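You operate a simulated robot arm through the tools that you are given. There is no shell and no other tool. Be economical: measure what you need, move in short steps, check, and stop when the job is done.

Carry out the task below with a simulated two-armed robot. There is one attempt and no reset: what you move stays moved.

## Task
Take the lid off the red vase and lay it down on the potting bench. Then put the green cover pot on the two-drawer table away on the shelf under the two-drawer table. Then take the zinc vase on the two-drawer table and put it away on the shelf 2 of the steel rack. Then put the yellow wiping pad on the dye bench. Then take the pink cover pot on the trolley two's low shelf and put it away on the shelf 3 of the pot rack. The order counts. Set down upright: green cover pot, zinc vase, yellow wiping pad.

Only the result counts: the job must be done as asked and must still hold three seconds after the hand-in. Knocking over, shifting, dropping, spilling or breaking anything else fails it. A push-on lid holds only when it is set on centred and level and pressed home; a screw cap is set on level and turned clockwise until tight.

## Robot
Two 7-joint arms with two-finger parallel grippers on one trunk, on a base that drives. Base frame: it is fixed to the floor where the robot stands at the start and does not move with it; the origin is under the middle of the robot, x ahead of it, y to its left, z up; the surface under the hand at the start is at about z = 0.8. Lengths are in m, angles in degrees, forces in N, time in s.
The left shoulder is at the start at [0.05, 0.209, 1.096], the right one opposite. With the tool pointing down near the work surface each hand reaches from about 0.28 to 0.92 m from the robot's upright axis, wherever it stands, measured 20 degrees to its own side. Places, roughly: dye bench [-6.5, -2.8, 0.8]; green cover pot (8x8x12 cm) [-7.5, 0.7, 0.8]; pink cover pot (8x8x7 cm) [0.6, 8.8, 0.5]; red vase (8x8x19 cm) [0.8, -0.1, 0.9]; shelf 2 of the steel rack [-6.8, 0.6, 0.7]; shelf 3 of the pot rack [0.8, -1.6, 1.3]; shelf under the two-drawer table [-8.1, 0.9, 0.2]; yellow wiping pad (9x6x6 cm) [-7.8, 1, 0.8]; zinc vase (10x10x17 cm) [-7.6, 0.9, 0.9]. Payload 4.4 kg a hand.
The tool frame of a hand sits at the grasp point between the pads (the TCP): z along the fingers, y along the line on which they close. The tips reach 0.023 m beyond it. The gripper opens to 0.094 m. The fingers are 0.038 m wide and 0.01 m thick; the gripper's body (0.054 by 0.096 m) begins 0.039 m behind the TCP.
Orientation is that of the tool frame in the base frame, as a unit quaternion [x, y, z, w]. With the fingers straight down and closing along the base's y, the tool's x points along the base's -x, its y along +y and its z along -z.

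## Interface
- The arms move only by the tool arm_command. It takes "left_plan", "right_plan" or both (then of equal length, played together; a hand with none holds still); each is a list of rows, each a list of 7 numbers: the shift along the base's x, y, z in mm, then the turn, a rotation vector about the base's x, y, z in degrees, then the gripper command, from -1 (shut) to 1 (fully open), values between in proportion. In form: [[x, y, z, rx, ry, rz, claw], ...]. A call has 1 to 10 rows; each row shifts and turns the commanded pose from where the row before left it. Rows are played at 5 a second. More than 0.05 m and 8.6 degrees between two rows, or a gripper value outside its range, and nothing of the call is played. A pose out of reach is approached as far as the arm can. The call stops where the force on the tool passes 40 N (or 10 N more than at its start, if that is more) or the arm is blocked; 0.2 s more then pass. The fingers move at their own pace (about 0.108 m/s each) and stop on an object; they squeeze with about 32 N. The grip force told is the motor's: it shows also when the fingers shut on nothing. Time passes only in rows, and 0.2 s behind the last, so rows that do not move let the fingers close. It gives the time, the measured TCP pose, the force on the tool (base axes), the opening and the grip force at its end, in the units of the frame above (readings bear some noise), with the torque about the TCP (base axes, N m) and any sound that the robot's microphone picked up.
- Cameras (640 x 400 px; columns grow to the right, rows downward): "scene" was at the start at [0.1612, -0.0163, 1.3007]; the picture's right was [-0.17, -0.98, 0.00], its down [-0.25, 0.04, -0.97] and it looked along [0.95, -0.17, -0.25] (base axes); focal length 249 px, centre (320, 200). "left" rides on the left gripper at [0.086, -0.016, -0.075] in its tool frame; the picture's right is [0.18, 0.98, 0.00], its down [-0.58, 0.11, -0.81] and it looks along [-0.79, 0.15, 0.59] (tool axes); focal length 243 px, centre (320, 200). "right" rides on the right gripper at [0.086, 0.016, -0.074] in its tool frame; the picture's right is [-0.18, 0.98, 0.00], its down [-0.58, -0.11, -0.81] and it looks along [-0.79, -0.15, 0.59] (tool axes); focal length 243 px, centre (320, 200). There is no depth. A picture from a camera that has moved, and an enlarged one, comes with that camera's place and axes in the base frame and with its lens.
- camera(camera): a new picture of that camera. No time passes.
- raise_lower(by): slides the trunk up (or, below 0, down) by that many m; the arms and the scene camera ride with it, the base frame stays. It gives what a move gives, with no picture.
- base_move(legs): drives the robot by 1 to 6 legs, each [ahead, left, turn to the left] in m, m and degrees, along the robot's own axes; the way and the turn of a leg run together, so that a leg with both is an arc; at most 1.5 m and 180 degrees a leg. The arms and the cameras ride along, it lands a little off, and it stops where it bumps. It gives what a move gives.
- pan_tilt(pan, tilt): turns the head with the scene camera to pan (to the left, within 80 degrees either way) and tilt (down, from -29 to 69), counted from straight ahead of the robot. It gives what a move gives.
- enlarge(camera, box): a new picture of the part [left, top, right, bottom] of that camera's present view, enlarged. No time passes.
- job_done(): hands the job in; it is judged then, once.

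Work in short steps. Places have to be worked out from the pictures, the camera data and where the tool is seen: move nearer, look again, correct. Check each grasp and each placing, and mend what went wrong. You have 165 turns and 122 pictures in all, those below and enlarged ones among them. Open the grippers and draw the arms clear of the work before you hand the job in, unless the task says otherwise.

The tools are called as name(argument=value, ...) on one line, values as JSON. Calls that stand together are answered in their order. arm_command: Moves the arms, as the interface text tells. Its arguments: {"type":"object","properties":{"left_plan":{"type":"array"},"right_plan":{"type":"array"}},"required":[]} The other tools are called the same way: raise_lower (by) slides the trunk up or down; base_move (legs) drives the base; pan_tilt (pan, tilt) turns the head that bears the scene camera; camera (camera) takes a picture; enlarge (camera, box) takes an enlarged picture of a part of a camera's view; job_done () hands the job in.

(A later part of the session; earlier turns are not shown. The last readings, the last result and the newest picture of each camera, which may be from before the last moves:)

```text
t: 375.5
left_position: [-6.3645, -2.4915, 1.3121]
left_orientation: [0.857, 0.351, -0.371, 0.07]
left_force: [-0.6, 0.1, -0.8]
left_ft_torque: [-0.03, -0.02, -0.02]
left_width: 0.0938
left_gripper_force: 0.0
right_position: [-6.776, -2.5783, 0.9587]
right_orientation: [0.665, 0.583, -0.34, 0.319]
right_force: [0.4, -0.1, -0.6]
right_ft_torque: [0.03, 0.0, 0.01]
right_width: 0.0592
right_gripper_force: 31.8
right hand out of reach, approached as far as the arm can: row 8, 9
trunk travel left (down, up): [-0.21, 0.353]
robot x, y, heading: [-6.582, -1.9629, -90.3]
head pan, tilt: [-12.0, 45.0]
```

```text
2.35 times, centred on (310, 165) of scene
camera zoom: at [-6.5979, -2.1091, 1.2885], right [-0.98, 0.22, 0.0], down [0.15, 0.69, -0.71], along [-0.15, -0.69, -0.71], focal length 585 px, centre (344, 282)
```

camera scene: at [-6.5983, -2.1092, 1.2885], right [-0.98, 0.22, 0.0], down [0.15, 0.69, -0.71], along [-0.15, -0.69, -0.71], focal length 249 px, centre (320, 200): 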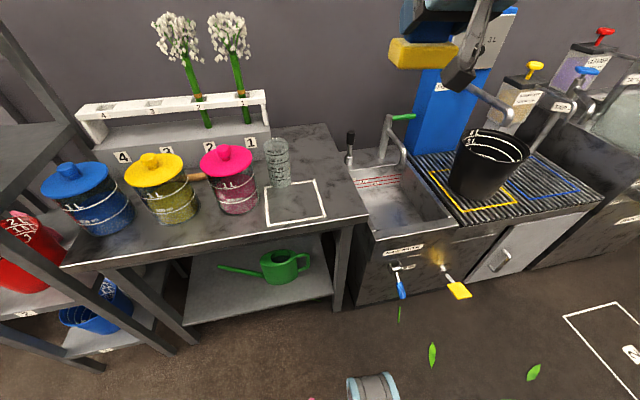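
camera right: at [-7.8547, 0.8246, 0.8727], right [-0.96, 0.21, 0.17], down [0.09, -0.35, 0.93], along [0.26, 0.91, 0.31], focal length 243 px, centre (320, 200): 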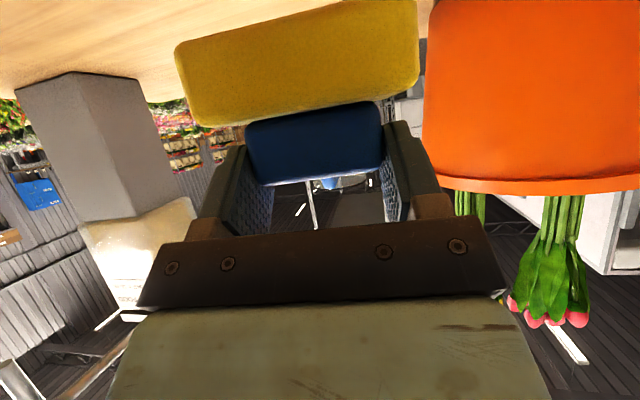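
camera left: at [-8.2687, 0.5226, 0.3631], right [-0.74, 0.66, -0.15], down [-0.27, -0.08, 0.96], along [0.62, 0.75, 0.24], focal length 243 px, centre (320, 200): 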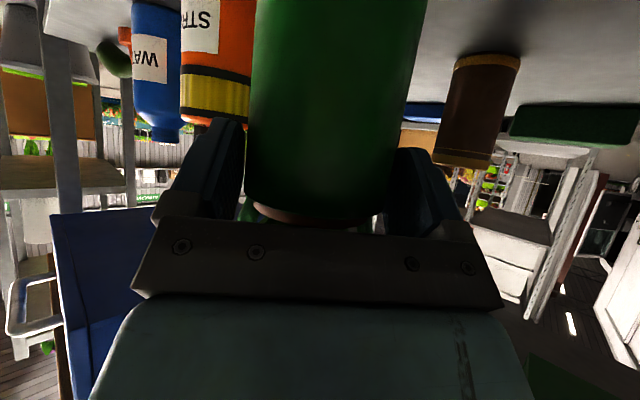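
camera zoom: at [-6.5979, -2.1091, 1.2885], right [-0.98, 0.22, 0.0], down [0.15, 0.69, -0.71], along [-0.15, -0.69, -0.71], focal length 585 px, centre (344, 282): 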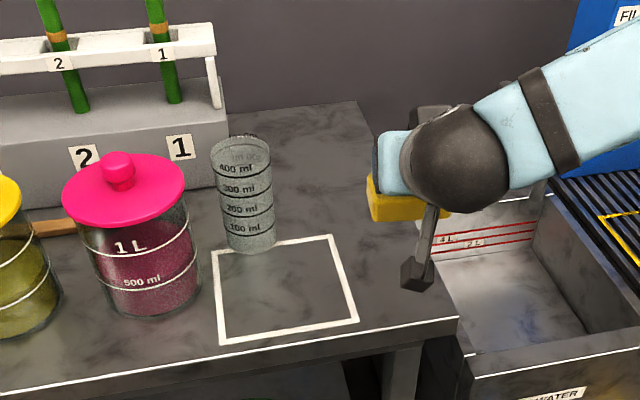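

Low reach saturates at this trunk height, so I lower the trunk 0.07 and shift 25 mm east.

raise_lower(by=-0.07)

arm_command(right_plan=[[13, -3, 0, 0, 0, 0, -1], [13, -3, 0, 0, 0, 0, -1], [0, 0, -6, 0, 0, 0, -1], [0, 0, -4, 0, 0, 0, -1], [0, 0, -4, 0, 0, 0, -1], [0, 0, 0, 0, 0, 0, -1]])

```text
t: 376.6
left_position: [-6.3649, -2.4923, 1.2434]
left_orientation: [0.857, 0.35, -0.372, 0.069]
left_force: [0.9, -0.7, -0.2]
left_ft_torque: [0.0, 0.04, 0.01]
left_width: 0.094
left_gripper_force: 0.1
right_position: [-6.7766, -2.5775, 0.8891]
right_orientation: [0.666, 0.583, -0.341, 0.318]
right_force: [1.1, -0.3, -0.6]
right_ft_torque: [0.03, -0.03, 0.0]
right_width: 0.0592
right_gripper_force: 32.2
trunk travel left (down, up): [-0.14, 0.423]
robot x, y, heading: [-6.5814, -1.9646, -90.7]
head pan, tilt: [-12.0, 45.0]
```

```text
t: 378.0
left_position: [-6.3629, -2.4928, 1.241]
left_orientation: [0.857, 0.35, -0.371, 0.07]
left_force: [0.4, -0.6, -0.7]
left_ft_torque: [0.0, 0.0, -0.02]
left_width: 0.0936
left_gripper_force: 0.0
right_position: [-6.7742, -2.5749, 0.8897]
right_orientation: [0.665, 0.583, -0.341, 0.318]
right_force: [-1.2, 0.8, -1.4]
right_ft_torque: [0.0, -0.02, 0.01]
right_width: 0.0591
right_gripper_force: 31.5
right hand out of reach, approached as far as the arm can: row 1, 2, 3, 5
trunk travel left (down, up): [-0.14, 0.423]
robot x, y, heading: [-6.5795, -1.9622, -91.1]
head pan, tilt: [-12.0, 45.0]
```

I shift the base 0.03 east and lower with the trunk in small steps.

base_move(legs=[[0, 0.03, 0.8]])

raise_lower(by=-0.02)

enlarge(camera="scene", box=[220, 80, 400, 250])

```text
t: 378.9
left_position: [-6.3277, -2.4901, 1.242]
left_orientation: [0.854, 0.356, -0.371, 0.074]
left_force: [0.3, -0.1, -0.4]
left_ft_torque: [-0.02, 0.01, -0.01]
left_width: 0.0939
left_gripper_force: 0.1
right_position: [-6.7361, -2.5791, 0.8913]
right_orientation: [0.662, 0.588, -0.338, 0.319]
right_force: [0.0, -0.1, -0.5]
right_ft_torque: [0.01, 0.04, -0.06]
right_width: 0.0592
right_gripper_force: 32.1
trunk travel left (down, up): [-0.14, 0.423]
robot x, y, heading: [-6.5544, -1.9626, -89.6]
head pan, tilt: [-12.0, 45.0]
```

```text
t: 379.6
left_position: [-6.3291, -2.4888, 1.2224]
left_orientation: [0.854, 0.357, -0.371, 0.073]
left_force: [-0.2, 0.7, 0.3]
left_ft_torque: [0.0, 0.0, -0.01]
left_width: 0.0938
left_gripper_force: 0.0
right_position: [-6.7378, -2.5772, 0.8702]
right_orientation: [0.661, 0.588, -0.338, 0.321]
right_force: [0.9, 0.0, 0.1]
right_ft_torque: [0.01, 0.02, 0.02]
right_width: 0.0594
right_gripper_force: 31.9
trunk travel left (down, up): [-0.12, 0.443]
robot x, y, heading: [-6.5537, -1.9615, -89.8]
head pan, tilt: [-12.0, 45.0]
```

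```text
2.35 times, centred on (310, 165) of scene
camera zoom: at [-6.5669, -2.1091, 1.1985], right [-0.98, 0.2, 0.0], down [0.14, 0.69, -0.71], along [-0.14, -0.69, -0.71], focal length 585 px, centre (344, 282)
```

zoom: 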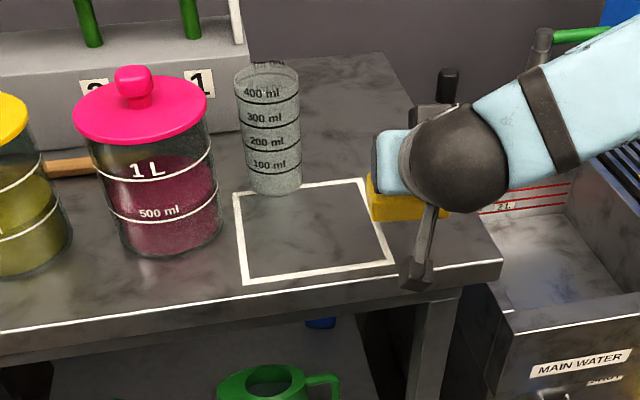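

It's over the bench just right of the square. I lower by arm in 3 mm rows, watching force.

arm_command(right_plan=[[0, 0, -3, 0, 0, 0, -1], [0, 0, -3, 0, 0, 0, -1], [0, 0, -3, 0, 0, 0, -1], [0, 0, -2, 0, 0, 0, -1], [0, 0, 0, 0, 0, 0, -1]])

raise_lower(by=-0.01)

```text
t: 380.8
left_position: [-6.3285, -2.4895, 1.2214]
left_orientation: [0.855, 0.356, -0.372, 0.072]
left_force: [-0.7, 0.0, -0.2]
left_ft_torque: [-0.01, 0.02, 0.03]
left_width: 0.0941
left_gripper_force: 0.0
right_position: [-6.7425, -2.5764, 0.8622]
right_orientation: [0.661, 0.588, -0.338, 0.32]
right_force: [-0.3, 0.0, -1.1]
right_ft_torque: [0.03, 0.03, 0.0]
right_width: 0.0587
right_gripper_force: 32.1
right hand out of reach, approached as far as the arm can: row 2
trunk travel left (down, up): [-0.12, 0.443]
robot x, y, heading: [-6.5513, -1.9616, -89.7]
head pan, tilt: [-12.0, 45.0]
```

```text
t: 381.4
left_position: [-6.3267, -2.4884, 1.2124]
left_orientation: [0.854, 0.356, -0.371, 0.073]
left_force: [0.2, 0.2, -0.3]
left_ft_torque: [0.02, 0.0, 0.01]
left_width: 0.0942
left_gripper_force: 0.1
right_position: [-6.7411, -2.5767, 0.8527]
right_orientation: [0.661, 0.588, -0.338, 0.321]
right_force: [0.1, -0.2, -0.1]
right_ft_torque: [0.03, -0.02, -0.03]
right_width: 0.0593
right_gripper_force: 31.9
trunk travel left (down, up): [-0.11, 0.453]
robot x, y, heading: [-6.5529, -1.9605, -89.5]
head pan, tilt: [-12.0, 45.0]
```

No contact yet (bottom ≈0.79). I continue lowering with the trunk in small increments.

raise_lower(by=-0.006)

arm_command(right_plan=[[0, 0, -2, 0, 0, 0, -1], [0, 0, -2, 0, 0, 0, -1], [0, 0, 0, 0, 0, 0, -1]])

enlarge(camera="scene", box=[220, 80, 400, 250])

```text
t: 381.9
left_position: [-6.3268, -2.4894, 1.2064]
left_orientation: [0.855, 0.356, -0.371, 0.072]
left_force: [0.2, 0.5, 0.1]
left_ft_torque: [0.0, -0.02, 0.03]
left_width: 0.0941
left_gripper_force: 0.1
right_position: [-6.7424, -2.577, 0.8469]
right_orientation: [0.661, 0.588, -0.338, 0.321]
right_force: [0.3, -0.6, -0.5]
right_ft_torque: [0.02, 0.0, 0.01]
right_width: 0.0591
right_gripper_force: 32.2
trunk travel left (down, up): [-0.104, 0.459]
robot x, y, heading: [-6.5513, -1.9601, -89.6]
head pan, tilt: [-12.0, 45.0]
```

```text
t: 382.7
left_position: [-6.3279, -2.4896, 1.2058]
left_orientation: [0.854, 0.357, -0.371, 0.073]
left_force: [0.0, -0.3, -0.3]
left_ft_torque: [0.01, -0.01, 0.0]
left_width: 0.094
left_gripper_force: 0.1
right_position: [-6.7445, -2.5761, 0.8439]
right_orientation: [0.661, 0.588, -0.338, 0.321]
right_force: [-0.4, 0.4, -0.1]
right_ft_torque: [-0.04, 0.02, 0.0]
right_width: 0.0589
right_gripper_force: 31.6
trunk travel left (down, up): [-0.104, 0.459]
robot x, y, heading: [-6.5526, -1.9595, -89.6]
head pan, tilt: [-12.0, 45.0]
```

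```text
2.35 times, centred on (310, 165) of scene
camera zoom: at [-6.5667, -2.1095, 1.1825], right [-0.98, 0.2, 0.0], down [0.14, 0.69, -0.71], along [-0.14, -0.69, -0.71], focal length 585 px, centre (344, 282)
```

zoom: 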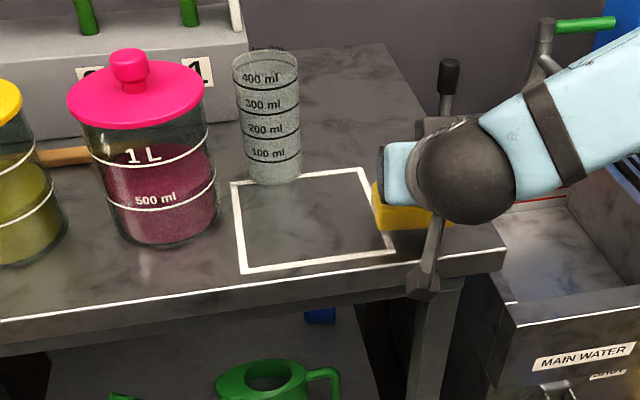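

Still a hair above. Down in 2 mm rows with force watch.

arm_command(right_plan=[[0, 0, -2, 0, 0, 0, -1], [0, 0, -2, 0, 0, 0, -1], [0, 0, -2, 0, 0, 0, -1], [0, 0, -2, 0, 0, 0, -1], [0, 0, 0, 0, 0, 0, -1]])

raise_lower(by=-0.004)

```text
t: 383.9
left_position: [-6.3267, -2.4898, 1.2063]
left_orientation: [0.854, 0.357, -0.371, 0.073]
left_force: [-0.1, 0.5, -0.4]
left_ft_torque: [0.01, 0.05, 0.02]
left_width: 0.0939
left_gripper_force: 0.1
right_position: [-6.7471, -2.5749, 0.8386]
right_orientation: [0.661, 0.588, -0.337, 0.321]
right_force: [-0.1, 0.5, -0.4]
right_ft_torque: [0.01, 0.01, 0.01]
right_width: 0.0591
right_gripper_force: 32.1
right hand out of reach, approached as far as the arm can: row 1, 4
trunk travel left (down, up): [-0.104, 0.459]
robot x, y, heading: [-6.5559, -1.9592, -89.7]
head pan, tilt: [-12.0, 45.0]
```

```text
t: 384.5
left_position: [-6.3277, -2.4898, 1.2025]
left_orientation: [0.855, 0.356, -0.371, 0.071]
left_force: [0.6, -0.3, 0.3]
left_ft_torque: [0.04, -0.01, 0.01]
left_width: 0.0941
left_gripper_force: 0.1
right_position: [-6.748, -2.5748, 0.8343]
right_orientation: [0.661, 0.589, -0.337, 0.322]
right_force: [-0.4, -0.7, 0.3]
right_ft_torque: [0.0, 0.02, 0.0]
right_width: 0.0589
right_gripper_force: 32.2
trunk travel left (down, up): [-0.1, 0.463]
robot x, y, heading: [-6.5582, -1.9591, -89.6]
head pan, tilt: [-12.0, 45.0]
```

raise_lower(by=-0.006)

raise_lower(by=-0.006)

```text
t: 385.0
left_position: [-6.3288, -2.488, 1.1963]
left_orientation: [0.854, 0.357, -0.371, 0.073]
left_force: [-0.4, 0.1, 0.0]
left_ft_torque: [-0.01, 0.01, 0.0]
left_width: 0.0941
left_gripper_force: 0.0
right_position: [-6.7475, -2.5754, 0.828]
right_orientation: [0.661, 0.588, -0.338, 0.321]
right_force: [-0.3, 0.2, -1.0]
right_ft_torque: [0.02, 0.03, 0.0]
right_width: 0.059
right_gripper_force: 32.1
trunk travel left (down, up): [-0.094, 0.469]
robot x, y, heading: [-6.5509, -1.9625, -89.6]
head pan, tilt: [-12.0, 45.0]
```

```text
t: 385.6
left_position: [-6.3268, -2.4892, 1.1904]
left_orientation: [0.855, 0.356, -0.372, 0.072]
left_force: [0.0, -0.2, -0.9]
left_ft_torque: [0.05, -0.03, -0.01]
left_width: 0.0939
left_gripper_force: 0.1
right_position: [-6.747, -2.5749, 0.8236]
right_orientation: [0.661, 0.588, -0.338, 0.321]
right_force: [-0.3, 0.0, 4.3]
right_ft_torque: [0.03, 0.21, 0.0]
right_width: 0.0591
right_gripper_force: 31.8
trunk travel left (down, up): [-0.088, 0.475]
robot x, y, heading: [-6.5536, -1.9636, -89.6]
head pan, tilt: [-12.0, 45.0]
```

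Contact (4.3 N up). I open and withdraw upward and back.

arm_command(right_plan=[[0, 0, 0, 0, 0, 0, 0.6], [0, 0, 0, 0, 0, 0, 0.6], [0, 0, 0, 0, 0, 0, 0.6], [0, 8, 12, 0, 0, 0, 0.6], [0, 15, 25, 0, 0, 0, 0.6], [0, 15, 40, 0, 0, 0, 0.6], [0, 0, 45, 0, 0, 0, 0.6], [0, 0, 45, 0, 0, 0, 0.6], [0, 0, 0, 0, 0, 0, 0.6]])

camera(camera="scene")

```text
t: 387.6
left_position: [-6.3285, -2.4899, 1.191]
left_orientation: [0.855, 0.356, -0.37, 0.072]
left_force: [0.6, -1.3, 0.2]
left_ft_torque: [-0.02, 0.01, -0.01]
left_width: 0.0938
left_gripper_force: 0.1
right_position: [-6.7484, -2.5387, 0.9887]
right_orientation: [0.662, 0.588, -0.337, 0.321]
right_force: [0.2, 0.5, -0.1]
right_ft_torque: [0.0, 0.02, 0.0]
right_width: 0.0751
right_gripper_force: 0.0
trunk travel left (down, up): [-0.088, 0.475]
robot x, y, heading: [-6.55, -1.9593, -89.8]
head pan, tilt: [-12.0, 45.0]
```

```text
11 pictures are left
camera scene: at [-6.567, -2.1099, 1.1663], right [-0.98, 0.2, 0.0], down [0.14, 0.69, -0.71], along [-0.14, -0.69, -0.71], focal length 249 px, centre (320, 200)
```

scene: 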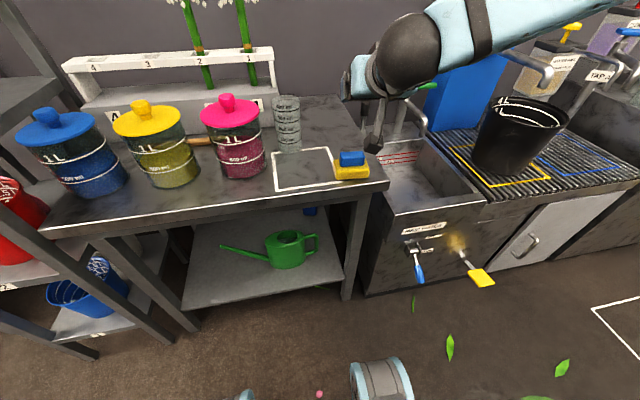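

The pad sits upright on the dye bench. Now the long drive for the pink pot: I raise the trunk, tuck the arms, turn east and follow the aisle.

raise_lower(by=0.25)

arm_command(left_plan=[[-25, 30, 0, 0, 0, 0, 0], [-25, 30, 0, 0, 0, 0, 0], [-25, 30, 0, 0, 0, 0, 0], [0, 30, 0, 0, 0, 0, 0], [0, 0, 0, 0, 0, 0, 0]], right_plan=[[0, 35, 10, 0, 0, 0, 0], [0, 35, 10, 0, 0, 0, 0], [0, 35, 10, 0, 0, 0, 0], [0, 30, 0, 0, 0, 0, 0], [0, 0, 0, 0, 0, 0, 0]])

base_move(legs=[[-0.08, 0, 0], [0, 0, 89.8], [0.6, -0.06, 0], [1.2, 0, 0], [1.1, 0, 0]])

pan_tilt(pan=12, tilt=20)

camera(camera="scene")

```text
t: 390.1
left_position: [-6.3276, -2.4901, 1.4392]
left_orientation: [0.855, 0.356, -0.371, 0.073]
left_force: [-0.4, -0.4, 0.2]
left_ft_torque: [-0.03, 0.0, 0.02]
left_width: 0.094
left_gripper_force: 0.0
right_position: [-6.7482, -2.5376, 1.2389]
right_orientation: [0.661, 0.589, -0.337, 0.321]
right_force: [-0.7, 0.1, -0.1]
right_ft_torque: [-0.01, -0.03, 0.02]
right_width: 0.0754
right_gripper_force: 0.1
trunk travel left (down, up): [-0.338, 0.225]
robot x, y, heading: [-6.5511, -1.9629, -89.4]
head pan, tilt: [-12.0, 45.0]
```

```text
t: 391.4
left_position: [-6.4007, -2.3715, 1.439]
left_orientation: [0.855, 0.357, -0.37, 0.072]
left_force: [0.2, -0.8, -0.3]
left_ft_torque: [0.03, -0.02, 0.01]
left_width: 0.0468
left_gripper_force: 0.1
right_position: [-6.7482, -2.4045, 1.2685]
right_orientation: [0.662, 0.589, -0.336, 0.32]
right_force: [-0.3, -0.7, -1.3]
right_ft_torque: [0.03, 0.03, 0.0]
right_width: 0.0471
right_gripper_force: 0.0
trunk travel left (down, up): [-0.338, 0.225]
robot x, y, heading: [-6.5536, -1.9607, -89.5]
head pan, tilt: [-12.0, 45.0]
```

```text
t: 410.1
left_position: [-3.2436, -1.8355, 1.4407]
left_orientation: [0.364, 0.851, -0.216, 0.311]
left_force: [0.1, 0.5, -0.2]
left_ft_torque: [0.03, 0.03, 0.0]
left_width: 0.047
left_gripper_force: 0.0
right_position: [-3.2187, -2.1843, 1.2697]
right_orientation: [0.064, 0.883, -0.019, 0.465]
right_force: [0.7, -0.2, -0.7]
right_ft_torque: [-0.01, -0.05, -0.02]
right_width: 0.047
right_gripper_force: 0.0
trunk travel left (down, up): [-0.338, 0.225]
robot x, y, heading: [-3.655, -1.9694, -1.3]
head pan, tilt: [-12.0, 45.0]
```

```text
t: 411.0
left_position: [-3.2434, -1.8359, 1.4401]
left_orientation: [0.365, 0.851, -0.215, 0.311]
left_force: [0.2, -0.5, 0.7]
left_ft_torque: [0.02, 0.03, -0.02]
left_width: 0.0469
left_gripper_force: 0.1
right_position: [-3.2194, -2.1836, 1.2704]
right_orientation: [0.064, 0.883, -0.019, 0.465]
right_force: [-0.2, 0.2, -0.1]
right_ft_torque: [0.01, 0.01, 0.01]
right_width: 0.0467
right_gripper_force: 0.0
trunk travel left (down, up): [-0.338, 0.225]
robot x, y, heading: [-3.654, -1.9772, -1.3]
head pan, tilt: [12.0, 20.0]
```

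```text
10 pictures are left
camera scene: at [-3.4938, -1.9608, 1.4551], right [0.19, -0.98, 0.0], down [-0.34, -0.06, -0.94], along [0.92, 0.17, -0.34], focal length 249 px, centre (320, 200)
```

scene: 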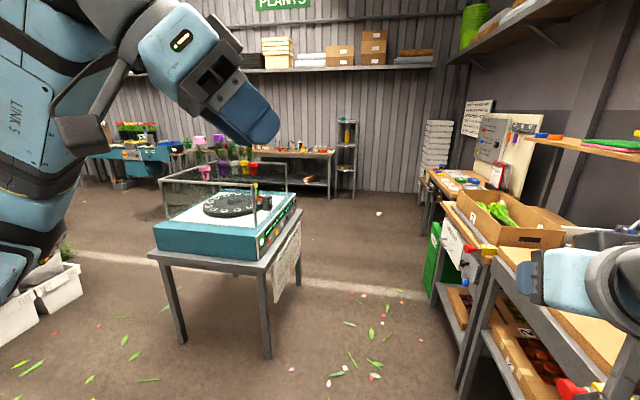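

Clear view: the corridor continues east past the water station, and the pot rack is visible at about (0.8, -1.6). I drive east to x≈-0.5, then turn north and go on.

base_move(legs=[[1.5, 0.04, 1.3], [1.5, 0, 0], [0.15, 0, 90], [1.5, 0, 0], [1.5, 0, 0], [1.0, 0, 0]])

pan_tilt(pan=0, tilt=15)

camera(camera="scene")

```text
refused: leg 1 is longer than a leg can be; nothing moved
```

```text
t: 411.8
left_position: [-3.2433, -1.8363, 1.4411]
left_orientation: [0.364, 0.851, -0.215, 0.311]
left_force: [0.5, 1.1, 0.1]
left_ft_torque: [-0.01, 0.0, 0.0]
left_width: 0.0472
left_gripper_force: 0.0
right_position: [-3.2186, -2.1845, 1.2691]
right_orientation: [0.064, 0.883, -0.019, 0.465]
right_force: [0.4, 0.0, 1.0]
right_ft_torque: [0.03, 0.02, 0.01]
right_width: 0.0472
right_gripper_force: 0.0
trunk travel left (down, up): [-0.338, 0.225]
robot x, y, heading: [-3.6525, -1.9741, -1.4]
head pan, tilt: [0.0, 15.0]
```

```text
9 pictures are left
camera scene: at [-3.4918, -1.98, 1.4632], right [-0.02, -1.0, 0.0], down [-0.26, 0.01, -0.97], along [0.97, -0.02, -0.26], focal length 249 px, centre (320, 200)
```

scene: 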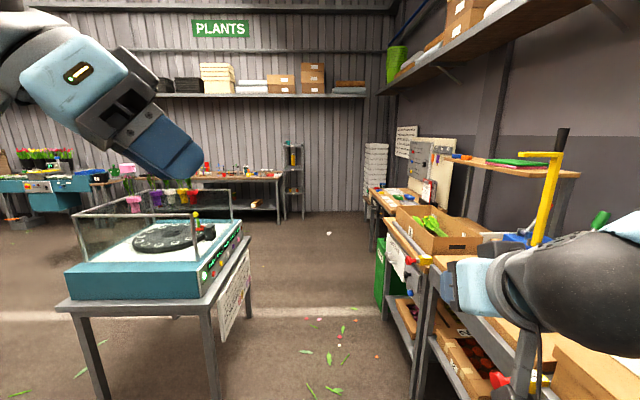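

I resend with legs within the limit, shifting 0.08 m left for the right elbow's clearance; no picture until it succeeds.

base_move(legs=[[0.4, 0.08, 1.4], [1.3, 0, 0], [1.3, 0, 0], [0.15, 0, 90], [1.5, 0, 0], [1.5, 0, 0]])

```text
t: 444.4
left_position: [-0.7493, 1.6067, 1.4404]
left_orientation: [-0.363, 0.852, 0.075, 0.371]
left_force: [0.0, -0.1, 0.2]
left_ft_torque: [-0.01, -0.02, -0.01]
left_width: 0.047
left_gripper_force: 0.0
right_position: [-0.4033, 1.647, 1.2701]
right_orientation: [-0.594, 0.657, 0.323, 0.334]
right_force: [0.6, -0.3, 0.6]
right_ft_torque: [0.04, -0.01, -0.04]
right_width: 0.0469
right_gripper_force: 0.1
trunk travel left (down, up): [-0.338, 0.225]
robot x, y, heading: [-0.5907, 1.2038, 91.1]
head pan, tilt: [0.0, 15.0]
```

Smooth. I'm at (-0.59, 1.20) heading north; I look ahead.

camera(camera="scene")

```text
8 pictures are left
camera scene: at [-0.5935, 1.3633, 1.4633], right [1.0, 0.02, 0.0], down [0.01, -0.26, -0.97], along [-0.02, 0.97, -0.26], focal length 249 px, centre (320, 200)
```

scene: 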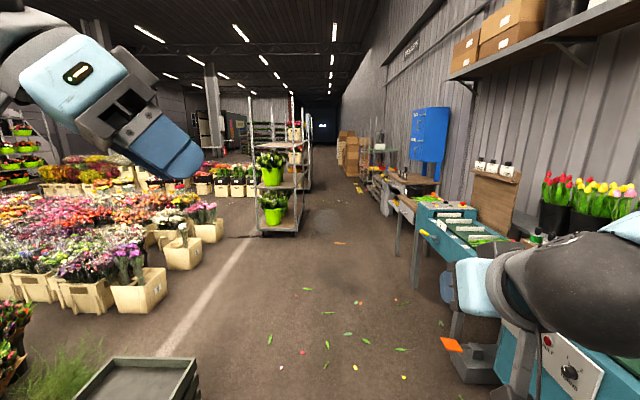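

The aisle is clear; trolley one's right edge is at x≈-0.85. I shift 0.2 m right and drive 6 m north.

base_move(legs=[[0.4, -0.2, -1.1], [1.5, 0, 0], [1.5, 0, 0], [1.5, 0, 0], [1.2, 0, 0]])

pan_tilt(pan=-30, tilt=28)

```text
t: 459.0
left_position: [-0.593, 4.6109, 1.4419]
left_orientation: [-0.369, 0.85, 0.079, 0.367]
left_force: [-0.6, 0.8, 0.3]
left_ft_torque: [0.03, 0.0, 0.0]
left_width: 0.0471
left_gripper_force: 0.1
right_position: [-0.2462, 4.6524, 1.2709]
right_orientation: [-0.595, 0.653, 0.329, 0.333]
right_force: [0.3, -0.8, -0.7]
right_ft_torque: [0.01, 0.0, 0.03]
right_width: 0.0469
right_gripper_force: 0.0
trunk travel left (down, up): [-0.338, 0.225]
robot x, y, heading: [-0.4397, 4.2187, 91.8]
head pan, tilt: [0.0, 15.0]
stopped in leg 3: the robot was blocked; the commanded pose is now the measured one
```

```text
t: 459.9
left_position: [-0.5923, 4.6106, 1.441]
left_orientation: [-0.369, 0.851, 0.078, 0.366]
left_force: [0.2, 0.4, -0.5]
left_ft_torque: [-0.03, 0.05, 0.0]
left_width: 0.0469
left_gripper_force: 0.1
right_position: [-0.2466, 4.6516, 1.2734]
right_orientation: [-0.594, 0.654, 0.329, 0.333]
right_force: [-0.3, 0.0, 0.0]
right_ft_torque: [-0.01, 0.0, -0.01]
right_width: 0.0469
right_gripper_force: 0.0
trunk travel left (down, up): [-0.338, 0.225]
robot x, y, heading: [-0.4386, 4.2133, 91.7]
head pan, tilt: [-30.0, 28.0]
```

Blocked by trolley one's proximity (left elbow). I back up slightly, shift 0.24 m right, straighten, and go on.

base_move(legs=[[-0.08, 0, -1.7], [0, -0.24, 0], [1.4, 0, 0], [1.5, 0, 0], [0.4, 0, 0]])

```text
t: 479.0
left_position: [-0.3579, 7.845, 1.4369]
left_orientation: [-0.36, 0.855, 0.068, 0.368]
left_force: [0.9, 0.2, 0.6]
left_ft_torque: [0.0, 0.01, -0.03]
left_width: 0.0471
left_gripper_force: 0.2
right_position: [-0.0109, 7.8755, 1.2691]
right_orientation: [-0.589, 0.661, 0.32, 0.337]
right_force: [-0.5, -0.4, -0.7]
right_ft_torque: [0.03, 0.0, 0.03]
right_width: 0.0469
right_gripper_force: 0.1
trunk travel left (down, up): [-0.338, 0.225]
robot x, y, heading: [-0.2034, 7.4304, 90.3]
head pan, tilt: [-30.0, 28.0]
```

Now at (-0.20, 7.43). I take a look to the right-front for trolley two.

camera(camera="scene")

```text
7 pictures are left
camera scene: at [-0.1592, 7.5816, 1.4423], right [0.87, -0.5, 0.0], down [-0.23, -0.41, -0.88], along [0.44, 0.77, -0.47], focal length 249 px, centre (320, 200)
```

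scene: 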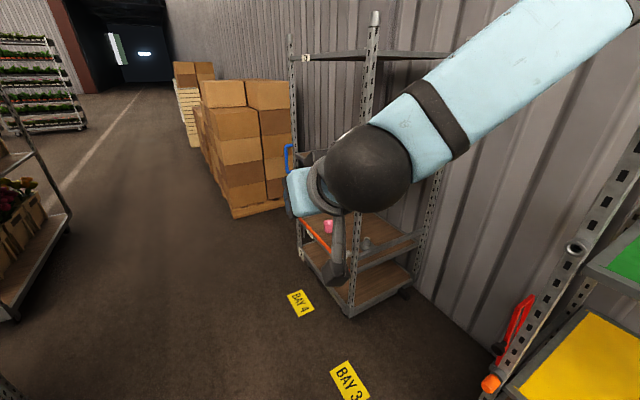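

Trolley two stands at x 0.54–1.03, y 8.44–9.14; the pink pot is at about (0.60, 8.80) near its west edge on the low shelf, with free room above. I drive to (0, 8.52), face east, and set the left hand to tool-down.

base_move(legs=[[1.09, 0, 0], [0, 0, -90.3], [0.18, 0, 0]])

arm_command(left_plan=[[0, 0, 0, -4, -6.1, 0, 1], [0, 0, 0, 0, 0, 0, 1]])

```text
t: 489.6
left_position: [0.3782, 8.6883, 1.4378]
left_orientation: [0.352, 0.858, -0.213, 0.308]
left_force: [-0.2, -0.1, -0.4]
left_ft_torque: [-0.01, 0.02, -0.01]
left_width: 0.0469
left_gripper_force: 0.2
right_position: [0.4069, 8.3398, 1.2695]
right_orientation: [0.054, 0.884, -0.013, 0.465]
right_force: [0.7, -0.8, 0.0]
right_ft_torque: [-0.02, -0.02, -0.01]
right_width: 0.0472
right_gripper_force: 0.0
trunk travel left (down, up): [-0.338, 0.225]
robot x, y, heading: [-0.0326, 8.5361, -0.2]
head pan, tilt: [-30.0, 28.0]
```

```text
t: 490.2
left_position: [0.3794, 8.6876, 1.4377]
left_orientation: [0.351, 0.833, -0.223, 0.366]
left_force: [0.4, -0.2, 0.3]
left_ft_torque: [0.0, -0.02, -0.01]
left_width: 0.0938
left_gripper_force: 0.1
right_position: [0.4082, 8.3385, 1.2689]
right_orientation: [0.055, 0.884, -0.014, 0.464]
right_force: [1.2, -0.7, 0.2]
right_ft_torque: [-0.01, 0.02, -0.02]
right_width: 0.0471
right_gripper_force: 0.0
trunk travel left (down, up): [-0.338, 0.225]
robot x, y, heading: [-0.0269, 8.5353, -0.1]
head pan, tilt: [-30.0, 28.0]
```

I compute the proper correction now: tilt to tool-down, then yaw +49° so the fingers close along y, while moving over the pot.

arm_command(left_plan=[[0, 5, 0, 5.87, 4.23, 0, 1], [0, 5, 0, 5.87, 4.23, 0, 1], [0, 5, 0, 5.87, 4.23, 0, 1], [0, 5, 0, 5.87, 4.23, 0, 1], [0, 5, 0, 5.87, 4.23, 0, 1], [0, 5, 0, 5.87, 4.23, 0, 1], [0, 5, 0, 5.87, 4.23, 0, 1], [0, 0, 0, 0, 0, 8, 1], [0, 0, 0, 0, 0, 8, 1], [0, 0, 0, 0, 0, 8, 1]])

raise_lower(by=-0.38)

arm_command(left_plan=[[0, 10, -30, 0, 0, 8, 1], [0, 10, -30, 0, 0, 8, 1], [0, 10, -30, 0, 0, 8, 1], [10, 10, -30, 0, 0, 0, 1], [10, 10, -30, 0, 0, 0, 1], [10, 10, -30, 0, 0, 0, 1], [10, 10, -30, 0, 0, 0, 1], [0, 0, 0, 0, 0, 0, 1]])

```text
t: 492.4
left_position: [0.379, 8.7229, 1.4366]
left_orientation: [0.188, 0.982, -0.001, 0.001]
left_force: [0.1, 0.2, 0.4]
left_ft_torque: [-0.02, 0.0, -0.02]
left_width: 0.0939
left_gripper_force: 0.1
right_position: [0.4084, 8.3394, 1.269]
right_orientation: [0.054, 0.883, -0.013, 0.465]
right_force: [-0.3, 0.1, -0.1]
right_ft_torque: [0.0, 0.02, -0.02]
right_width: 0.047
right_gripper_force: 0.0
trunk travel left (down, up): [-0.338, 0.225]
robot x, y, heading: [-0.0344, 8.5339, 0.3]
head pan, tilt: [-30.0, 28.0]
```

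```text
t: 494.1
left_position: [0.3771, 8.7254, 1.2802]
left_orientation: [0.188, 0.982, -0.001, 0.0]
left_force: [-0.2, 0.3, 0.0]
left_ft_torque: [0.01, -0.01, 0.01]
left_width: 0.0939
left_gripper_force: 0.1
right_position: [0.4053, 8.3445, 1.1188]
right_orientation: [0.049, 0.881, -0.009, 0.471]
right_force: [-11.8, 16.1, 3.9]
right_ft_torque: [0.27, 0.05, 0.29]
right_width: 0.0527
right_gripper_force: 5.5
right hand out of reach, approached as far as the arm can: row 1
trunk travel left (down, up): [-0.182, 0.382]
robot x, y, heading: [-0.0308, 8.5354, 0.0]
head pan, tilt: [-30.0, 28.0]
stopped: the force on the tool passed its limit at 110 N (the readings are from after the stop); the commanded pose is now the measured one
```

```text
t: 495.9
left_position: [0.4186, 8.7952, 1.0689]
left_orientation: [-0.02, 1.0, -0.002, 0.001]
left_force: [0.3, 0.1, 0.4]
left_ft_torque: [-0.02, -0.01, 0.0]
left_width: 0.0941
left_gripper_force: 0.0
right_position: [0.4055, 8.3432, 1.1187]
right_orientation: [0.051, 0.88, -0.011, 0.472]
right_force: [-15.1, 13.6, 2.0]
right_ft_torque: [0.2, 0.46, 0.7]
right_width: 0.0542
right_gripper_force: 8.3
trunk travel left (down, up): [-0.182, 0.382]
robot x, y, heading: [-0.0333, 8.5362, -0.1]
head pan, tilt: [-30.0, 28.0]
```

The right hand ran into something while lowering. I raise the trunk 0.06 at once to release it and look.

raise_lower(by=0.06)

pan_tilt(pan=-5, tilt=45)

camera(camera="scene")

```text
t: 496.9
left_position: [0.4196, 8.7927, 1.1293]
left_orientation: [-0.02, 1.0, -0.001, 0.0]
left_force: [-0.7, 0.7, -0.6]
left_ft_torque: [0.01, 0.02, -0.03]
left_width: 0.0937
left_gripper_force: 0.1
right_position: [0.4068, 8.3423, 1.1767]
right_orientation: [0.052, 0.881, -0.009, 0.47]
right_force: [-0.7, 0.1, 0.0]
right_ft_torque: [-0.01, 0.03, 0.0]
right_width: 0.0471
right_gripper_force: 0.1
trunk travel left (down, up): [-0.242, 0.322]
robot x, y, heading: [-0.0352, 8.5382, -0.0]
head pan, tilt: [-30.0, 28.0]
```

```text
t: 497.8
left_position: [0.4192, 8.7926, 1.1293]
left_orientation: [-0.02, 1.0, -0.001, 0.0]
left_force: [-0.8, -0.3, 0.3]
left_ft_torque: [0.02, 0.01, -0.01]
left_width: 0.0937
left_gripper_force: 0.1
right_position: [0.4076, 8.3424, 1.1779]
right_orientation: [0.052, 0.881, -0.011, 0.471]
right_force: [-0.4, -0.7, 0.1]
right_ft_torque: [-0.01, -0.01, 0.05]
right_width: 0.0469
right_gripper_force: 0.0
trunk travel left (down, up): [-0.242, 0.322]
robot x, y, heading: [-0.032, 8.5371, -0.2]
head pan, tilt: [-5.0, 45.0]
```

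```text
6 pictures are left
camera scene: at [0.1183, 8.5307, 1.3202], right [-0.09, -1.0, 0.0], down [-0.7, 0.06, -0.71], along [0.7, -0.06, -0.71], focal length 249 px, centre (320, 200)
```

scene: 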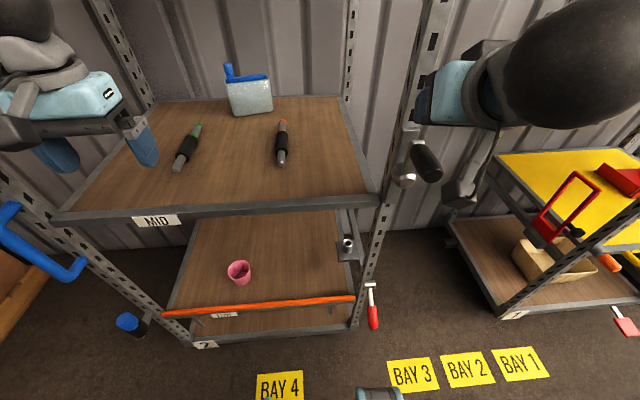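

The pot is on the LOW deck (z≈0.45) under the MID shelf (z≈0.92), so I must enter from the front; pot axis ≈ (0.594, 8.783). The right hand had touched the post's clamp knob. I back off 0.2 m, move the right hand out to the side, and set the left to the known low posture (inward yaw 48°, pitch 39°).

base_move(legs=[[-0.25, 0, 0]])

arm_command(left_plan=[[0, 0, 0, 0, 0, -8, 1], [0, 0, 0, 0, 0, -8, 1], [0, 0, 0, 0, 0, -8, 1], [0, 0, 0, 0, 0, -8, 1], [0, 0, 0, 0, 0, -8, 1], [0, 0, 0, 0, 0, -6, 1], [0, 0, 0, 0, 0, 0, 1]], right_plan=[[-10, -35, 25, 0, 0, 0, 0], [-10, -35, 25, 0, 0, 0, 0], [-10, -35, 25, 0, 0, 0, 0], [-10, -30, 25, 0, 0, 0, 0], [0, 0, 30, 0, 0, 0, 0], [0, 0, 30, 0, 0, 0, 0], [0, 0, 0, 0, 0, 0, 0]])

arm_command(left_plan=[[0, 0, 0, -5.4, -4.9, 0, 1], [0, 0, 0, -5.4, -4.9, 0, 1], [0, 0, 0, -5.4, -4.9, 0, 1], [0, 0, 0, -5.4, -4.9, 0, 1], [0, 0, 0, -5.4, -4.9, 0, 1], [0, 0, 0, -5.4, -4.9, 0, 1], [0, 0, 0, -5.4, -4.9, 0, 1], [0, 0, 0, 0, 0, 0, 1]])

raise_lower(by=-0.24)

```text
t: 499.6
left_position: [0.1686, 8.7928, 1.1292]
left_orientation: [-0.021, 1.0, -0.001, 0.0]
left_force: [0.4, -0.3, -0.1]
left_ft_torque: [0.02, -0.02, 0.04]
left_width: 0.0941
left_gripper_force: 0.1
right_position: [0.1584, 8.3424, 1.1785]
right_orientation: [0.051, 0.88, -0.01, 0.471]
right_force: [-0.9, 0.7, -0.3]
right_ft_torque: [-0.02, 0.02, 0.0]
right_width: 0.047
right_gripper_force: 0.0
trunk travel left (down, up): [-0.242, 0.322]
robot x, y, heading: [-0.2809, 8.5345, 0.1]
head pan, tilt: [-5.0, 45.0]
```

```text
t: 501.2
left_position: [0.1691, 8.7941, 1.1295]
left_orientation: [0.373, 0.928, 0.0, -0.001]
left_force: [-0.9, -0.1, 0.3]
left_ft_torque: [0.04, 0.01, -0.03]
left_width: 0.0939
left_gripper_force: 0.2
right_position: [0.1247, 8.2096, 1.3411]
right_orientation: [0.051, 0.88, -0.01, 0.471]
right_force: [1.0, 0.3, -0.3]
right_ft_torque: [0.0, 0.01, -0.01]
right_width: 0.047
right_gripper_force: 0.1
right hand out of reach, approached as far as the arm can: row 1
trunk travel left (down, up): [-0.242, 0.322]
robot x, y, heading: [-0.2838, 8.54, 0.3]
head pan, tilt: [-5.0, 45.0]
```

```text
t: 503.0
left_position: [0.1694, 8.7927, 1.1305]
left_orientation: [0.335, 0.837, -0.19, 0.388]
left_force: [-0.6, -0.7, 0.3]
left_ft_torque: [0.0, 0.01, 0.0]
left_width: 0.0942
left_gripper_force: 0.3
right_position: [0.1249, 8.2085, 1.3405]
right_orientation: [0.051, 0.881, -0.009, 0.471]
right_force: [-0.4, 0.2, -0.1]
right_ft_torque: [0.02, -0.02, 0.01]
right_width: 0.047
right_gripper_force: 0.0
trunk travel left (down, up): [-0.242, 0.322]
robot x, y, heading: [-0.2849, 8.5386, 0.3]
head pan, tilt: [-5.0, 45.0]
```

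```text
t: 505.5
left_position: [0.1679, 8.793, 0.8909]
left_orientation: [0.335, 0.838, -0.189, 0.387]
left_force: [0.2, -0.3, 0.8]
left_ft_torque: [0.0, 0.0, -0.05]
left_width: 0.0939
left_gripper_force: 0.1
right_position: [0.1247, 8.2092, 1.1015]
right_orientation: [0.052, 0.881, -0.01, 0.47]
right_force: [0.5, -0.6, 0.0]
right_ft_torque: [0.01, 0.0, 0.02]
right_width: 0.0469
right_gripper_force: 0.0
trunk travel left (down, up): [-0.002, 0.562]
robot x, y, heading: [-0.2826, 8.5376, -0.1]
head pan, tilt: [-5.0, 45.0]
```

Posture reached. I descend to z≈0.51 in front of the trolley, then drive 0.26 m forward and check with the left camera.

arm_command(left_plan=[[0, 0, -42, 0, 0, 0, 1], [0, 0, -42, 0, 0, 0, 1], [0, 0, -42, 0, 0, 0, 1], [0, 0, -42, 0, 0, 0, 1], [0, 0, -42, 0, 0, 0, 1], [0, 0, -42, 0, 0, 0, 1], [0, 0, -42, 0, 0, 0, 1], [0, 0, -42, 0, 0, 0, 1], [0, 0, -40, 0, 0, 0, 1], [0, 0, 0, 0, 0, 0, 1]])

base_move(legs=[[0.27, 0, 0]])

camera(camera="left")

```text
t: 507.7
left_position: [0.1692, 8.7935, 0.5143]
left_orientation: [0.336, 0.838, -0.189, 0.386]
left_force: [-0.6, -0.1, -0.2]
left_ft_torque: [-0.01, 0.01, -0.01]
left_width: 0.0941
left_gripper_force: 0.0
right_position: [0.1252, 8.2092, 1.1015]
right_orientation: [0.052, 0.881, -0.011, 0.471]
right_force: [0.0, -0.5, 0.0]
right_ft_torque: [0.0, 0.0, 0.01]
right_width: 0.047
right_gripper_force: 0.2
trunk travel left (down, up): [-0.002, 0.562]
robot x, y, heading: [-0.2807, 8.538, 0.3]
head pan, tilt: [-5.0, 45.0]
```

```text
t: 509.6
left_position: [0.4395, 8.7954, 0.514]
left_orientation: [0.335, 0.838, -0.189, 0.387]
left_force: [0.2, 0.0, -0.6]
left_ft_torque: [-0.01, 0.0, -0.03]
left_width: 0.0939
left_gripper_force: 0.0
right_position: [0.3969, 8.2113, 1.1014]
right_orientation: [0.051, 0.881, -0.009, 0.47]
right_force: [-0.3, 0.1, 0.4]
right_ft_torque: [-0.02, 0.05, 0.0]
right_width: 0.047
right_gripper_force: 0.1
trunk travel left (down, up): [-0.002, 0.562]
robot x, y, heading: [-0.0108, 8.5347, -0.0]
head pan, tilt: [-5.0, 45.0]
```

```text
5 pictures are left
camera left: at [0.3479, 8.8622, 0.495], right [0.61, 0.77, -0.2], down [-0.07, 0.3, 0.95], along [0.79, -0.57, 0.23], focal length 243 px, centre (320, 200)
```

left: 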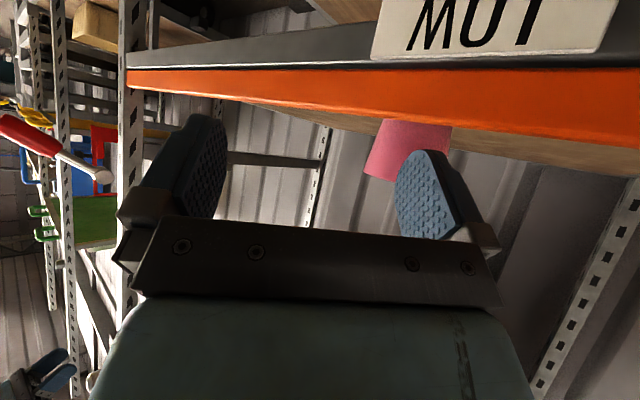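

The pot is seen behind the orange lip (lip top ≈0.474, rim ≈0.524). I raise to z=0.524, shift 76 mm left, drive 0.073 forward to the pre-grasp, then advance along the hand's direction.

arm_command(left_plan=[[0, 25, 10, 0, 0, 0, 1], [0, 25, 0, 0, 0, 0, 1], [0, 26, 0, 0, 0, 0, 1], [0, 0, 0, 0, 0, 0, 1]])

base_move(legs=[[0.073, 0, 0]])

camera(camera="left")

```text
t: 510.6
left_position: [0.4394, 8.8714, 0.5239]
left_orientation: [0.334, 0.839, -0.189, 0.386]
left_force: [0.5, -0.3, -0.3]
left_ft_torque: [-0.04, -0.02, -0.03]
left_width: 0.0942
left_gripper_force: 0.1
right_position: [0.396, 8.2107, 1.1011]
right_orientation: [0.051, 0.881, -0.009, 0.47]
right_force: [-0.4, 0.8, 0.1]
right_ft_torque: [-0.01, -0.01, 0.0]
right_width: 0.047
right_gripper_force: 0.0
trunk travel left (down, up): [-0.002, 0.562]
robot x, y, heading: [-0.0107, 8.5398, -0.0]
head pan, tilt: [-5.0, 45.0]
```

```text
t: 511.6
left_position: [0.5119, 8.8715, 0.5252]
left_orientation: [0.334, 0.838, -0.189, 0.387]
left_force: [0.2, 0.2, -1.0]
left_ft_torque: [-0.03, -0.01, -0.01]
left_width: 0.0941
left_gripper_force: 0.2
right_position: [0.4692, 8.2111, 1.1001]
right_orientation: [0.051, 0.881, -0.01, 0.471]
right_force: [0.5, -0.1, -0.5]
right_ft_torque: [0.04, 0.01, 0.01]
right_width: 0.0468
right_gripper_force: 0.0
trunk travel left (down, up): [-0.002, 0.562]
robot x, y, heading: [0.061, 8.541, 0.2]
head pan, tilt: [-5.0, 45.0]
```

```text
4 pictures are left
camera left: at [0.42, 8.9386, 0.5054], right [0.61, 0.77, -0.2], down [-0.07, 0.3, 0.95], along [0.79, -0.56, 0.23], focal length 243 px, centre (320, 200)
```

left: 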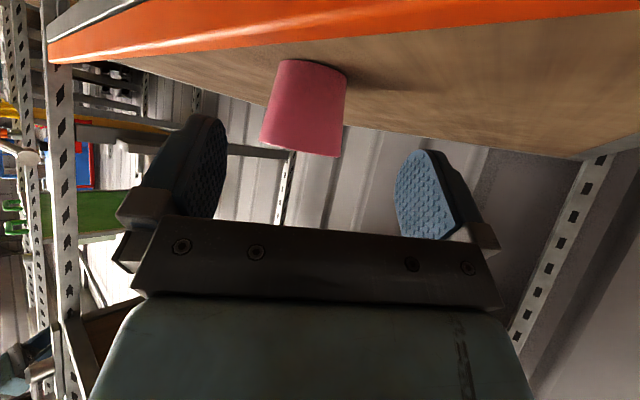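

Aligned (lateral error ~1.5 mm). I advance 113 mm along the hand direction, lowering 5 mm, and close.

arm_command(left_plan=[[20, -22, -2, 0, 0, 0, 1], [20, -22, -2, 0, 0, 0, 1], [20, -22, -1, 0, 0, 0, 1], [16, -18, 0, 0, 0, 0, 1], [0, 0, 0, 0, 0, 0, 1], [0, 0, 0, 0, 0, 0, -1], [0, 0, 0, 0, 0, 0, -1], [0, 0, 0, 0, 0, 0, -1], [0, 0, 0, 0, 0, 0, -1]])

```text
t: 513.6
left_position: [0.5873, 8.7872, 0.5195]
left_orientation: [0.335, 0.838, -0.189, 0.388]
left_force: [0.3, 0.7, 1.2]
left_ft_torque: [0.05, -0.08, -0.05]
left_width: 0.0738
left_gripper_force: 31.9
right_position: [0.469, 8.2109, 1.1002]
right_orientation: [0.051, 0.881, -0.009, 0.471]
right_force: [0.1, 0.9, -0.1]
right_ft_torque: [-0.02, -0.02, -0.02]
right_width: 0.047
right_gripper_force: 0.0
trunk travel left (down, up): [-0.002, 0.562]
robot x, y, heading: [0.0597, 8.5376, 0.6]
head pan, tilt: [-5.0, 45.0]
```

Gripped (74 mm). I lift 35 mm, pull out along the same line, and back the base off.

arm_command(left_plan=[[0, 0, 15, 0, 0, 0, -1], [0, 0, 25, 0, 0, 0, -1], [-20, 22, 0, 0, 0, 0, -1], [-20, 22, 0, 0, 0, 0, -1], [-20, 22, 0, 0, 0, 0, -1], [0, 0, 0, 0, 0, 0, -1]])

base_move(legs=[[-0.35, 0, -0.4]])

raise_lower(by=0.45)

```text
t: 515.0
left_position: [0.527, 8.8526, 0.5592]
left_orientation: [0.335, 0.838, -0.19, 0.387]
left_force: [0.5, -0.6, -1.1]
left_ft_torque: [0.03, 0.01, -0.02]
left_width: 0.074
left_gripper_force: 31.9
right_position: [0.4691, 8.2117, 1.1017]
right_orientation: [0.051, 0.881, -0.009, 0.471]
right_force: [0.3, -0.4, -0.8]
right_ft_torque: [0.01, 0.01, -0.02]
right_width: 0.0469
right_gripper_force: 0.2
trunk travel left (down, up): [-0.002, 0.562]
robot x, y, heading: [0.0616, 8.5361, 0.3]
head pan, tilt: [-5.0, 45.0]
```

```text
t: 517.3
left_position: [0.1803, 8.8505, 0.56]
left_orientation: [0.337, 0.837, -0.191, 0.386]
left_force: [-0.5, 0.3, -2.1]
left_ft_torque: [0.03, 0.02, 0.0]
left_width: 0.0739
left_gripper_force: 32.0
right_position: [0.1176, 8.2077, 1.1009]
right_orientation: [0.053, 0.881, -0.011, 0.47]
right_force: [0.5, -0.8, 0.0]
right_ft_torque: [-0.01, 0.02, 0.03]
right_width: 0.0467
right_gripper_force: 0.0
trunk travel left (down, up): [-0.002, 0.562]
robot x, y, heading: [-0.2845, 8.5393, -0.0]
head pan, tilt: [-5.0, 45.0]
```

```text
refused: 0.45 is not a number from -0.4 to 0.4
```

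Pot held (74 mm grip, ~1–2 N). I raise the left arm and trunk for travel, turn to face north again and reverse south the way I came (x≈-0.2).

arm_command(left_plan=[[0, 0, 44, 0, 0, 0, -1], [0, 0, 44, 0, 0, 0, -1], [0, 0, 44, 0, 0, 0, -1], [0, 0, 44, 0, 0, 0, -1], [0, 0, 44, 0, 0, 0, -1], [0, 0, 44, 0, 0, 0, -1], [0, 0, 44, 0, 0, 0, -1], [0, 0, 44, 0, 0, 0, -1], [0, 0, 0, 0, 0, 0, -1]])

raise_lower(by=0.39)

base_move(legs=[[0, 0, 90], [-1.0, -0.08, 0], [-1.5, 0, 0], [-1.5, 0, 0], [-1.5, 0, 0], [-1.0, 0, 0]])

```text
t: 519.3
left_position: [0.18, 8.8499, 0.9126]
left_orientation: [0.337, 0.838, -0.19, 0.385]
left_force: [0.3, 1.1, -0.5]
left_ft_torque: [0.0, 0.01, -0.04]
left_width: 0.0736
left_gripper_force: 31.1
right_position: [0.119, 8.208, 1.1005]
right_orientation: [0.054, 0.88, -0.012, 0.471]
right_force: [-0.2, 0.4, -0.2]
right_ft_torque: [0.02, 0.0, 0.04]
right_width: 0.0471
right_gripper_force: 0.2
trunk travel left (down, up): [-0.002, 0.562]
robot x, y, heading: [-0.2881, 8.5364, -0.0]
head pan, tilt: [-5.0, 45.0]
```

```text
t: 523.1
left_position: [0.1795, 8.8497, 1.3024]
left_orientation: [0.337, 0.837, -0.191, 0.387]
left_force: [-0.1, 0.6, -1.7]
left_ft_torque: [0.05, 0.01, 0.0]
left_width: 0.0737
left_gripper_force: 31.7
right_position: [0.1194, 8.2086, 1.4907]
right_orientation: [0.053, 0.881, -0.011, 0.471]
right_force: [-0.1, 0.2, -0.5]
right_ft_torque: [-0.02, -0.04, -0.04]
right_width: 0.0468
right_gripper_force: 0.1
trunk travel left (down, up): [-0.392, 0.172]
robot x, y, heading: [-0.2877, 8.5367, -0.4]
head pan, tilt: [-5.0, 45.0]
```

```text
t: 527.1
left_position: [-0.5662, 9.026, 1.2998]
left_orientation: [-0.325, 0.841, 0.122, 0.414]
left_force: [-0.1, -0.7, -2.8]
left_ft_torque: [-0.02, 0.06, 0.07]
left_width: 0.0735
left_gripper_force: 31.7
right_position: [0.0653, 8.9267, 1.4903]
right_orientation: [-0.564, 0.679, 0.313, 0.35]
right_force: [0.3, 0.0, 0.8]
right_ft_torque: [0.03, 0.01, -0.01]
right_width: 0.0472
right_gripper_force: 0.0
trunk travel left (down, up): [-0.392, 0.172]
robot x, y, heading: [-0.2877, 8.537, 86.4]
head pan, tilt: [-5.0, 45.0]
stopped in leg 1: the robot was blocked; the commanded pose is now the measured one
```

Nearly turned; the right elbow probably met trolley two. I shift left 0.12, finish the turn and reverse.

base_move(legs=[[0, 0.12, 0], [0, 0, 3.6], [-1.0, -0.2, 0], [-1.5, 0, 0], [-1.5, 0, 0], [-1.5, 0, 0]])

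```text
t: 528.9
left_position: [-0.6711, 9.044, 1.2999]
left_orientation: [-0.32, 0.845, 0.117, 0.412]
left_force: [0.0, 0.3, -1.6]
left_ft_torque: [-0.02, 0.03, -0.01]
left_width: 0.0737
left_gripper_force: 32.8
right_position: [-0.0391, 8.9382, 1.4871]
right_orientation: [-0.561, 0.683, 0.314, 0.347]
right_force: [1.0, -1.3, 0.4]
right_ft_torque: [0.04, 0.0, -0.02]
right_width: 0.0471
right_gripper_force: 0.0
trunk travel left (down, up): [-0.392, 0.172]
robot x, y, heading: [-0.405, 8.5507, 85.7]
head pan, tilt: [-5.0, 45.0]
stopped in leg 1: the robot was blocked; the commanded pose is now the measured one
```

Now the left side is close to another trolley. I reverse straight south first, then straighten out.

base_move(legs=[[-0.9, 0, 0], [0, -0.1, 4.0], [-1.5, 0, 0], [-1.5, 0, 0], [-1.0, 0, 0]])

```text
t: 529.8
left_position: [-0.6673, 9.0412, 1.3007]
left_orientation: [-0.317, 0.846, 0.116, 0.413]
left_force: [-0.4, -0.5, -0.9]
left_ft_torque: [0.0, 0.04, -0.01]
left_width: 0.0736
left_gripper_force: 31.8
right_position: [-0.0379, 8.933, 1.4866]
right_orientation: [-0.558, 0.685, 0.312, 0.35]
right_force: [1.0, -0.1, -1.1]
right_ft_torque: [0.02, 0.0, 0.02]
right_width: 0.0469
right_gripper_force: 0.0
trunk travel left (down, up): [-0.392, 0.172]
robot x, y, heading: [-0.4061, 8.5434, 85.4]
head pan, tilt: [-5.0, 45.0]
stopped in leg 1: the robot was blocked; the commanded pose is now the measured one
```

Turning north is obstructed by a left-hand trolley. Strafing while facing east is slimmer: I return to heading 0 and strafe south.

base_move(legs=[[0, -0.1, 0], [0, 0, -85.4], [-0.08, -1.4, 0], [0, -1.5, 0], [0, -1.5, 0], [0, -1.5, 0]])

```text
t: 585.6
left_position: [0.1173, 2.9626, 1.3018]
left_orientation: [0.332, 0.838, -0.192, 0.387]
left_force: [0.0, 0.7, -2.2]
left_ft_torque: [0.03, 0.02, 0.0]
left_width: 0.0736
left_gripper_force: 31.6
right_position: [0.0705, 2.3248, 1.491]
right_orientation: [0.044, 0.881, -0.005, 0.472]
right_force: [-0.7, 0.4, 0.4]
right_ft_torque: [0.01, 0.0, 0.0]
right_width: 0.047
right_gripper_force: 0.1
trunk travel left (down, up): [-0.392, 0.172]
robot x, y, heading: [-0.3415, 2.6449, 1.0]
head pan, tilt: [-5.0, 45.0]
```

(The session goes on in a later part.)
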